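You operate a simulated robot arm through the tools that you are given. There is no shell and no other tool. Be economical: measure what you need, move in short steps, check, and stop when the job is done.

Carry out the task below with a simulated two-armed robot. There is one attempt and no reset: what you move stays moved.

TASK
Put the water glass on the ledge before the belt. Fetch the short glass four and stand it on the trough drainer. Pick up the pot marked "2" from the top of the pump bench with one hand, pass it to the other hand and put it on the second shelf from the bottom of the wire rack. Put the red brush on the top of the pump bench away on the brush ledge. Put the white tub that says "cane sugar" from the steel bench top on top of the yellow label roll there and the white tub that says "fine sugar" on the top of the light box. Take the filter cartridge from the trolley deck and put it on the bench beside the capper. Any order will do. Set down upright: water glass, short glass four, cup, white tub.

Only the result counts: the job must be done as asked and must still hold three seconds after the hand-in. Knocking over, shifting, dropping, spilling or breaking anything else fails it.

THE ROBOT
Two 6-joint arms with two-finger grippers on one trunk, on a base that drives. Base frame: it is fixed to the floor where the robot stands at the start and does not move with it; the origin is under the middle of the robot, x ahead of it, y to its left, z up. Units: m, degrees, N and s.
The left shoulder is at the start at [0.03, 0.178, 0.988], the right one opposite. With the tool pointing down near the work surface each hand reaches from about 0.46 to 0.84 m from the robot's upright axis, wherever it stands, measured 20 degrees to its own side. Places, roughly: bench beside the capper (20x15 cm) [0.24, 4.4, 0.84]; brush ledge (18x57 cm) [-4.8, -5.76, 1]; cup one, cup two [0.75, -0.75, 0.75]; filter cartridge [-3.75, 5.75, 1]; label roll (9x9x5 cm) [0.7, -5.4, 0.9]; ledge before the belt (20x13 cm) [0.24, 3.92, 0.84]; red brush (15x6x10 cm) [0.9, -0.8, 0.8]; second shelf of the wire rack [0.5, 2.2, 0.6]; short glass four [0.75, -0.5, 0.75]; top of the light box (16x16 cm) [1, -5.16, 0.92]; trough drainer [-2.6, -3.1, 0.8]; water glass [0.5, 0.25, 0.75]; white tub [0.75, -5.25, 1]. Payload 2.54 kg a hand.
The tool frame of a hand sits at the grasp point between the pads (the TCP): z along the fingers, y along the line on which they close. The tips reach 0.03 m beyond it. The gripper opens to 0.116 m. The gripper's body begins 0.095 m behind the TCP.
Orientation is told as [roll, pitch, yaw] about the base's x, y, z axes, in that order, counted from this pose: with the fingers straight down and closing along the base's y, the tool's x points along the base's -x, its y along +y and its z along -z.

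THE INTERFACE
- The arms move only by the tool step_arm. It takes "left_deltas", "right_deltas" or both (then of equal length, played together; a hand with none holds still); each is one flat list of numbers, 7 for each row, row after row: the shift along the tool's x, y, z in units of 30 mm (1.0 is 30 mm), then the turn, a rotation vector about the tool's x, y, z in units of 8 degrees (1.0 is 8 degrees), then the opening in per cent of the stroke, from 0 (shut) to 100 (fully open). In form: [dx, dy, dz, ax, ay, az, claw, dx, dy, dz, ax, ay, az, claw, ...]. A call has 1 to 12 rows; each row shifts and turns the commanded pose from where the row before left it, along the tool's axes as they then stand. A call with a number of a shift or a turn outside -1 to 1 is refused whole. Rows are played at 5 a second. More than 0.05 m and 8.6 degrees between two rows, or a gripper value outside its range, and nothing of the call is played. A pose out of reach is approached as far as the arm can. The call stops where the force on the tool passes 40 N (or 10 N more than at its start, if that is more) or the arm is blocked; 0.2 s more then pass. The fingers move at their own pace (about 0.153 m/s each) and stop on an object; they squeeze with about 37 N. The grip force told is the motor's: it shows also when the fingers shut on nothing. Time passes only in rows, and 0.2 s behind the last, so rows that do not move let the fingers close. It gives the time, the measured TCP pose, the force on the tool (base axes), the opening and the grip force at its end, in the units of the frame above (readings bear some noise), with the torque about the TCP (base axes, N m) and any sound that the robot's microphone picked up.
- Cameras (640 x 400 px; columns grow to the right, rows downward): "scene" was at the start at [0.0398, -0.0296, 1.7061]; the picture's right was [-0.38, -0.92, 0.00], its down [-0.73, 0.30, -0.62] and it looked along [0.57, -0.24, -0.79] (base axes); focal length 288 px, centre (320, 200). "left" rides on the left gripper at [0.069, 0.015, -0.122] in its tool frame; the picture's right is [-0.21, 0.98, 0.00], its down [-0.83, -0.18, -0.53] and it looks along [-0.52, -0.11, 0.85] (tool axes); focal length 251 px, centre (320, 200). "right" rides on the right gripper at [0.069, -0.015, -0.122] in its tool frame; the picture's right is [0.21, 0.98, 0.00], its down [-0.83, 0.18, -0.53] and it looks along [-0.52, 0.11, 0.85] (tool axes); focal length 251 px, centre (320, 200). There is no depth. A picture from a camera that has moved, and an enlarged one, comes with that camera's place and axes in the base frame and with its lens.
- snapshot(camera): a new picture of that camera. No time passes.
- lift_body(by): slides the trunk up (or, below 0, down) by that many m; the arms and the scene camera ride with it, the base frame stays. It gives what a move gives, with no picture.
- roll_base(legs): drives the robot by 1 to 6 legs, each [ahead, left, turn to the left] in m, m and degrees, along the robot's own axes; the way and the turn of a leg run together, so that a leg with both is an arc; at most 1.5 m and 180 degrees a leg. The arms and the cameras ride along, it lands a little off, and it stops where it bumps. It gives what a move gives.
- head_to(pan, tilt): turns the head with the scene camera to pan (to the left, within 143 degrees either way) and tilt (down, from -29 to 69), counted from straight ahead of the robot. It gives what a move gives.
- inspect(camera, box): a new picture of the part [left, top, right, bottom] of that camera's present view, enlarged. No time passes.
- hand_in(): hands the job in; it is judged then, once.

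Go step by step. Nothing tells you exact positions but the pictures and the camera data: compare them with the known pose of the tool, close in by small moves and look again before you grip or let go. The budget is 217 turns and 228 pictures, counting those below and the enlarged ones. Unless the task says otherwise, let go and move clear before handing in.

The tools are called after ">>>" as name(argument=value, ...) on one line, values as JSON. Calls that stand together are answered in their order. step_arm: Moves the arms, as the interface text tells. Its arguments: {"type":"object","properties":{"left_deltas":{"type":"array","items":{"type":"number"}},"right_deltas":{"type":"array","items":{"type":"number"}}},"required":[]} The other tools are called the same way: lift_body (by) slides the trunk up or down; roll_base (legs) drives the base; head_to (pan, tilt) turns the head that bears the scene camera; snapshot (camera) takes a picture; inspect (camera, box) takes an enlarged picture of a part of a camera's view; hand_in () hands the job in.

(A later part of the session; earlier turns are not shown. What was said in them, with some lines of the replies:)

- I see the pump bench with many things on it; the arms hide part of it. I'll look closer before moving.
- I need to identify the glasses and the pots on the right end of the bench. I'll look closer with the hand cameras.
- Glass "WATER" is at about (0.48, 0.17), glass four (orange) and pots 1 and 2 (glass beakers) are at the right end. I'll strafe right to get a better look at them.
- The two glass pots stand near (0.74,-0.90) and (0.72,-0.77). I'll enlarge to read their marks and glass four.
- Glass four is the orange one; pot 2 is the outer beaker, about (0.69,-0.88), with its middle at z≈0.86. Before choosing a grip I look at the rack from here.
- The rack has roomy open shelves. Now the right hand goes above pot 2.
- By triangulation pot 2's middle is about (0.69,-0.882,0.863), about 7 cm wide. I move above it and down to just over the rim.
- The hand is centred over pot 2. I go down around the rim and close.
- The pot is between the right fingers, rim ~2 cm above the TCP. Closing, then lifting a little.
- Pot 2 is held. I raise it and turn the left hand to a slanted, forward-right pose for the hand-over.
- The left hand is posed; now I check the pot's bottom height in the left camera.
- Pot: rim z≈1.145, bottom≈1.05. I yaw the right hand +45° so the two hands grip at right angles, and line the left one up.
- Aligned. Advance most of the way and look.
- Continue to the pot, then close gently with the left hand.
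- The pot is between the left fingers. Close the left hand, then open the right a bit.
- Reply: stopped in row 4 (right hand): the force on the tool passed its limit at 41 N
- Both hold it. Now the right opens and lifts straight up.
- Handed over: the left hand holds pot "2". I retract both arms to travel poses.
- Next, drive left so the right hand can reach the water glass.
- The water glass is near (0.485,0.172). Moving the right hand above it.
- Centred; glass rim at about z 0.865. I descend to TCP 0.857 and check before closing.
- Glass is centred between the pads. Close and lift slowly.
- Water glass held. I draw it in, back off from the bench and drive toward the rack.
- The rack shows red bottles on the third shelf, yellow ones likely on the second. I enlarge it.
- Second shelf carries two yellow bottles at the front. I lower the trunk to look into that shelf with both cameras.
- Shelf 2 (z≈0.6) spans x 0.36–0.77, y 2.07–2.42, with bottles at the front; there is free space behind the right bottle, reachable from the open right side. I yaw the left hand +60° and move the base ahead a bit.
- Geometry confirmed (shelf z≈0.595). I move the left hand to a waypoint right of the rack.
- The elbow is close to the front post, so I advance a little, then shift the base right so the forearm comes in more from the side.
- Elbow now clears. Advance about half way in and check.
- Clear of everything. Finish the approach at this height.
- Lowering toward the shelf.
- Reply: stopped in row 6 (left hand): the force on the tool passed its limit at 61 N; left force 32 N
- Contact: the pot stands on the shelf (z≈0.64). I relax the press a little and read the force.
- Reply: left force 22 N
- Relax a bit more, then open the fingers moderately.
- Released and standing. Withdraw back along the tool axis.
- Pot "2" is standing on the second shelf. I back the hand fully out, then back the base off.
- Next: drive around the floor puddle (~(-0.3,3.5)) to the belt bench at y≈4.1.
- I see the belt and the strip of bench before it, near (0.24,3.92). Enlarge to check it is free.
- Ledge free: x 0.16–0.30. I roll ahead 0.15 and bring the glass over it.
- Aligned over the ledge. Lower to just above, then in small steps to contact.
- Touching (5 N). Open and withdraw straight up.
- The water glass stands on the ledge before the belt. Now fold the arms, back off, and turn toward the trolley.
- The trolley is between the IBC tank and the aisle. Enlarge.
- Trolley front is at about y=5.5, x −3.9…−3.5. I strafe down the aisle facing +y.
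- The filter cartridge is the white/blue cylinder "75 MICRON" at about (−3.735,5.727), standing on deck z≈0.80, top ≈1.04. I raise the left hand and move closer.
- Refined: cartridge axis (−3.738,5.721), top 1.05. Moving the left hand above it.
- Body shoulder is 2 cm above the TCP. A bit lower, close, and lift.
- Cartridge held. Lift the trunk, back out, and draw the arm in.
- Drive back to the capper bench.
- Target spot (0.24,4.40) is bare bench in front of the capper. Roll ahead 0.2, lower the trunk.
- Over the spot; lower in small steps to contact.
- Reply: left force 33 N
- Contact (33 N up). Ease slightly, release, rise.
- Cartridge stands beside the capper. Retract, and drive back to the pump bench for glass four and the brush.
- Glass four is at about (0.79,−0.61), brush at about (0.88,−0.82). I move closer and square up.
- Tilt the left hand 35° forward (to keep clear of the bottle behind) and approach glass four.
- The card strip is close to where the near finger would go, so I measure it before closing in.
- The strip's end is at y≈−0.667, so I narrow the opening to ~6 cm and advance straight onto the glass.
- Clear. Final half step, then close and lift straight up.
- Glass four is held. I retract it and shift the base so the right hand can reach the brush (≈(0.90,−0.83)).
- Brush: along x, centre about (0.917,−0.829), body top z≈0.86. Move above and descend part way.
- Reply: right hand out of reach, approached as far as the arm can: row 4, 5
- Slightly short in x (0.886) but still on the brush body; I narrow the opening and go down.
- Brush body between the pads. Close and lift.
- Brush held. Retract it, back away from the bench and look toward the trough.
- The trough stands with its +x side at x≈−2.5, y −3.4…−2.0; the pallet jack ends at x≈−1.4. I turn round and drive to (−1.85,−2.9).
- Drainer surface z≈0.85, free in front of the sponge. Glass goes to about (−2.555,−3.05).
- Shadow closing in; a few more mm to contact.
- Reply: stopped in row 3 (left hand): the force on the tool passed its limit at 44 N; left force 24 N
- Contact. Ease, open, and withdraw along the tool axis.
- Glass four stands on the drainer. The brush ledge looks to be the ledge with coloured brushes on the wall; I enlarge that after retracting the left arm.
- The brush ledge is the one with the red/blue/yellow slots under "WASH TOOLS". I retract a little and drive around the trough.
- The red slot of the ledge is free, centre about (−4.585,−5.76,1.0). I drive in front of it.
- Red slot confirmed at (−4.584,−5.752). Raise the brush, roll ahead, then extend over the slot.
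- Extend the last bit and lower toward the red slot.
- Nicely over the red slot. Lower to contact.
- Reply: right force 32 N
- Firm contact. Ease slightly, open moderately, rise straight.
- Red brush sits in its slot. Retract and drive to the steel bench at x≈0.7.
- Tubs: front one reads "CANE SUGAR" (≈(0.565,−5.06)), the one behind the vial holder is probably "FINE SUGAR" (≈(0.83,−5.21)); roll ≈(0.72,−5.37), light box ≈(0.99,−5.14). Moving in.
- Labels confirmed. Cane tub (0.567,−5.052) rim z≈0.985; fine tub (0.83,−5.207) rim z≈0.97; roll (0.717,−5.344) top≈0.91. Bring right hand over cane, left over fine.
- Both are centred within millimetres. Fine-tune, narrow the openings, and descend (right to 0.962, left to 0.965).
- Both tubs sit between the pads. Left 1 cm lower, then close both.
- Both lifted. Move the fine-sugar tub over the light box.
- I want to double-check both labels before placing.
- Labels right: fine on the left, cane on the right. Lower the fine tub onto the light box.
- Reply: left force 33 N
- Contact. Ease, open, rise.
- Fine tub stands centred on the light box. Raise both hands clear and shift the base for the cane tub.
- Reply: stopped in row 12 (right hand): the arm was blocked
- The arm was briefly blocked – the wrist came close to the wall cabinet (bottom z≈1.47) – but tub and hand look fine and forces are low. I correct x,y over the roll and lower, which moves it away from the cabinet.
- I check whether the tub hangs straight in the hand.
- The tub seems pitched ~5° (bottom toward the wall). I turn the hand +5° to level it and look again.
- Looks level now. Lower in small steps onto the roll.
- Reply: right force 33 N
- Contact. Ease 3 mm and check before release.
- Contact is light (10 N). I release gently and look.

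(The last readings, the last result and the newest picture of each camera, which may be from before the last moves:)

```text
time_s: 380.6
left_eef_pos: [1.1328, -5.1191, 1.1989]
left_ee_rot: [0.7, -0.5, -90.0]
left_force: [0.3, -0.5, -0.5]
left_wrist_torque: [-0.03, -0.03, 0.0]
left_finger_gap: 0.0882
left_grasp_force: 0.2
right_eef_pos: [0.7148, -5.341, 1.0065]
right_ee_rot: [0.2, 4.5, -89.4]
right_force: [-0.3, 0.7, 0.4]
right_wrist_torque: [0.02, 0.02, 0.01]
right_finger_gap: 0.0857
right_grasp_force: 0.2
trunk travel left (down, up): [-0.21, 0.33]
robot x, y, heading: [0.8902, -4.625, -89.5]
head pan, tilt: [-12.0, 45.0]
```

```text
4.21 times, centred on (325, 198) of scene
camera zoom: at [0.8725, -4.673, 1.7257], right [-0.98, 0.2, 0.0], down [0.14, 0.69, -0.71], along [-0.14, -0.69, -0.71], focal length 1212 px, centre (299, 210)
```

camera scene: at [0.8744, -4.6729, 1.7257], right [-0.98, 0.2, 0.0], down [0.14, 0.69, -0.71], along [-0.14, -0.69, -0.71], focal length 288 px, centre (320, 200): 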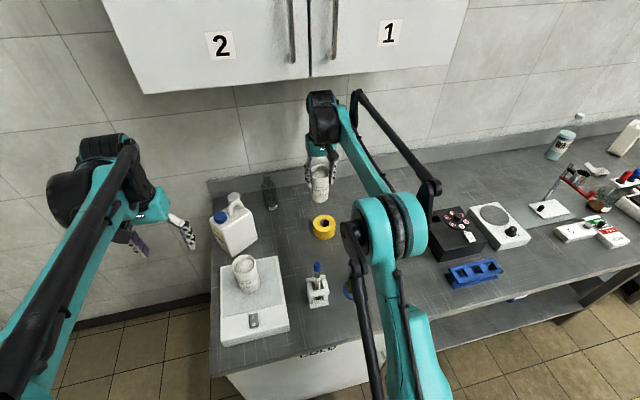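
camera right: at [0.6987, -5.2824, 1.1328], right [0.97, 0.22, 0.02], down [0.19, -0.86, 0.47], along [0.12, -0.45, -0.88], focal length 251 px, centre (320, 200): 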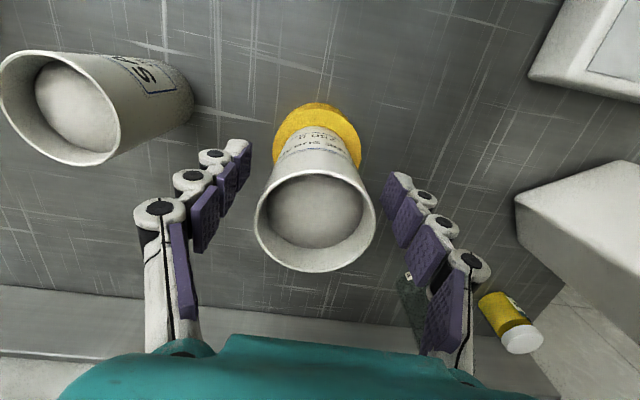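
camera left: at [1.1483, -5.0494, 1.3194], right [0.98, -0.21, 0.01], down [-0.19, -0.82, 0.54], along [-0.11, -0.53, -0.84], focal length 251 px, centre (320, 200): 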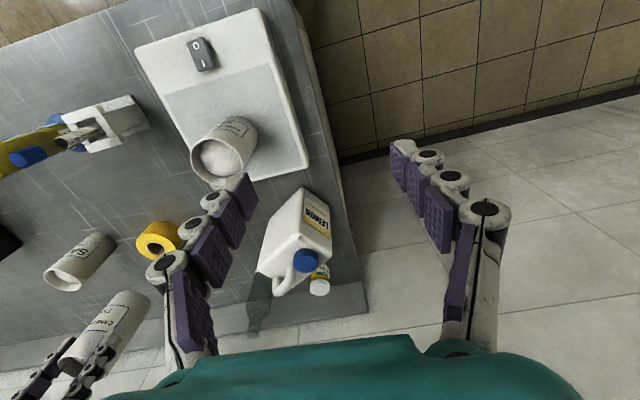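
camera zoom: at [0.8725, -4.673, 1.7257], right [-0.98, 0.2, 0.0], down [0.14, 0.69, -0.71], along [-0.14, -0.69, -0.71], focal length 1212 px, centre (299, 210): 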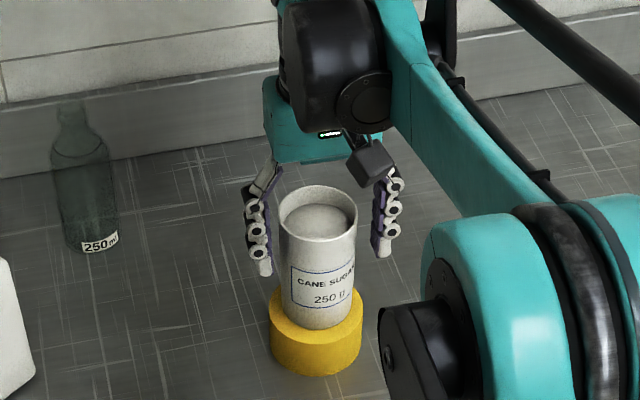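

The cane tub stands centred on the roll. I rise just enough, retreat toward the robot, then rise further, keeping clear of the cabinet.

>>> step_arm(right_deltas=[0.08, 0, -0.9, 0, 0, 0, 74, 0.08, 0, -0.9, 0, 0, 0, 74, 0.08, 0, -0.9, 0, 0, 0, 74, 0.6, 0, 0, 0, 0, 0, 74, 0.9, 0, 0, 0, 0, 0, 74, 0.9, 0, 0, 0, 0, 0, 74, 0.9, 0, 0, 0, 0, 0, 74, 0.9, 0, 0, 0, 0, 0, 74, 0.9, 0, 0, 0, 0, 0, 74, 0, 0, -0.9, 0, 0, 0, 74, 0, 0, -0.9, 0, 0, 0, 74, 0, 0, -0.9, 0, 0, 0, 74])

>>> snapshot(camera="scene")

>>> snapshot(camera="right")

```text
time_s: 383.1
left_eef_pos: [1.1336, -5.1182, 1.199]
left_ee_rot: [0.5, -0.5, -90.0]
left_force: [0.2, -0.4, 0.8]
left_wrist_torque: [-0.01, -0.01, 0.02]
left_finger_gap: 0.0882
left_grasp_force: 0.1
right_eef_pos: [0.7128, -5.1948, 1.1826]
right_ee_rot: [0.2, 4.4, -89.5]
right_force: [-0.6, -0.8, 0.3]
right_wrist_torque: [-0.01, 0.02, 0.0]
right_finger_gap: 0.0859
right_grasp_force: 0.2
trunk travel left (down, up): [-0.21, 0.33]
robot x, y, heading: [0.888, -4.6195, -89.6]
head pan, tilt: [-12.0, 45.0]
```

```text
51 pictures are left
camera scene: at [0.8726, -4.6727, 1.7257], right [-0.98, 0.2, 0.0], down [0.14, 0.69, -0.71], along [-0.14, -0.69, -0.71], focal length 288 px, centre (320, 200)
```

scene: 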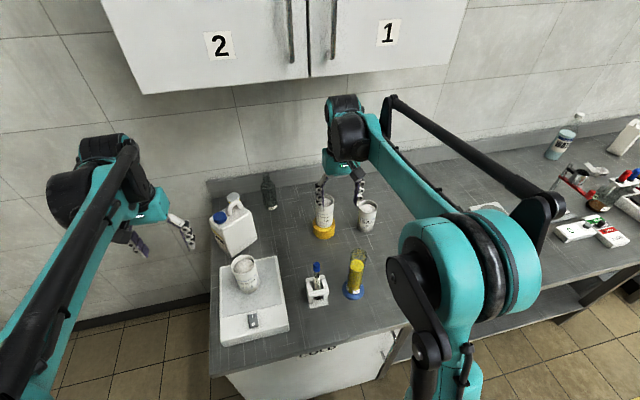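

```text
50 pictures are left
camera right: at [0.6963, -5.1354, 1.3083], right [0.97, 0.22, 0.02], down [0.19, -0.86, 0.47], along [0.12, -0.45, -0.88], focal length 251 px, centre (320, 200)
```

right: 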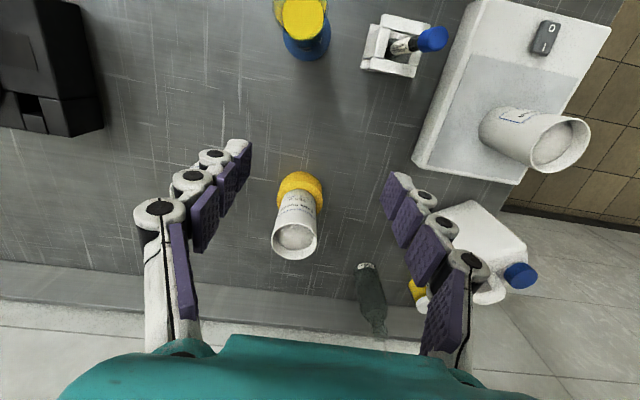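

Both tubs stand well. Back the base off and take a last close look.

>>> roll_base(legs=[[-0.5, 0, 0]])

>>> head_to(pan=0, tilt=35)

>>> inspect(camera="scene", box=[220, 150, 440, 290])

```text
time_s: 386.1
left_eef_pos: [1.1298, -4.6164, 1.199]
left_ee_rot: [0.6, -0.5, -89.9]
left_force: [1.3, 0.1, -0.7]
left_wrist_torque: [-0.06, 0.0, -0.01]
left_finger_gap: 0.0884
left_grasp_force: 0.1
right_eef_pos: [0.7101, -4.6919, 1.1835]
right_ee_rot: [0.2, 4.5, -89.3]
right_force: [0.0, 1.1, 0.0]
right_wrist_torque: [-0.04, 0.02, 0.02]
right_finger_gap: 0.086
right_grasp_force: 0.1
trunk travel left (down, up): [-0.21, 0.33]
robot x, y, heading: [0.8855, -4.1209, -89.7]
head pan, tilt: [-12.0, 45.0]
```

```text
time_s: 386.8
left_eef_pos: [1.1296, -4.6182, 1.1985]
left_ee_rot: [0.6, -0.3, -90.0]
left_force: [0.3, 0.9, 0.4]
left_wrist_torque: [-0.01, -0.01, -0.03]
left_finger_gap: 0.088
left_grasp_force: 0.0
right_eef_pos: [0.7099, -4.6927, 1.1825]
right_ee_rot: [0.1, 4.6, -89.4]
right_force: [1.0, 0.4, -0.1]
right_wrist_torque: [0.03, -0.01, -0.01]
right_finger_gap: 0.0858
right_grasp_force: 0.1
trunk travel left (down, up): [-0.21, 0.33]
robot x, y, heading: [0.8843, -4.1205, -89.7]
head pan, tilt: [0.0, 35.0]
```

```text
2.86 times, centred on (330, 220) of scene
camera zoom: at [0.8861, -4.18, 1.7404], right [-1.0, -0.01, 0.0], down [0.0, 0.57, -0.82], along [0.01, -0.82, -0.57], focal length 822 px, centre (291, 143)
```

zoom: 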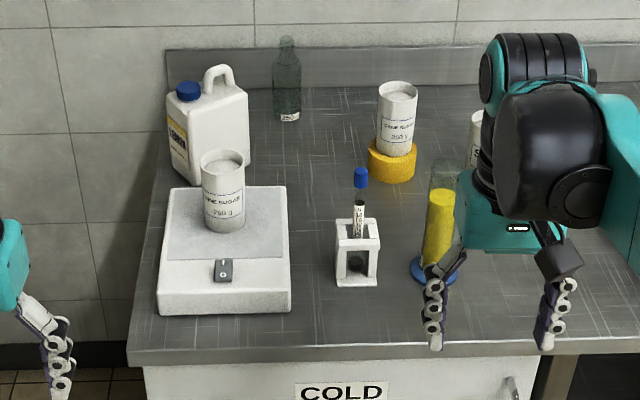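

Everything is placed: the cane tub stands on the roll and the fine tub on the light box. Both hands are empty and clear, so I hand the job in.

>>> hand_in()

```text
The job is handed in.
```

I placed all seven items and handed the job in; I don't have the judge's result.

- **Water glass:** on the ledge before the belt.
- **Short glass four:** on the trough drainer.
- **Pot "2":** passed from the right hand to the left and standing on the second shelf of the wire rack.
- **Red brush:** in the red slot of the brush ledge.
- **Cane sugar tub:** on the yellow label roll.
- **Fine sugar tub:** on the light box.
- **Filter cartridge:** on the bench beside the capper.

While I was moving the cane sugar tub, the right arm was briefly blocked, probably by the wall cabinet. The cabinet doors and the items around it looked unmoved afterwards. I saw each item standing right after releasing it, but the pot is clear glass, so there I could only make out its label clearly.
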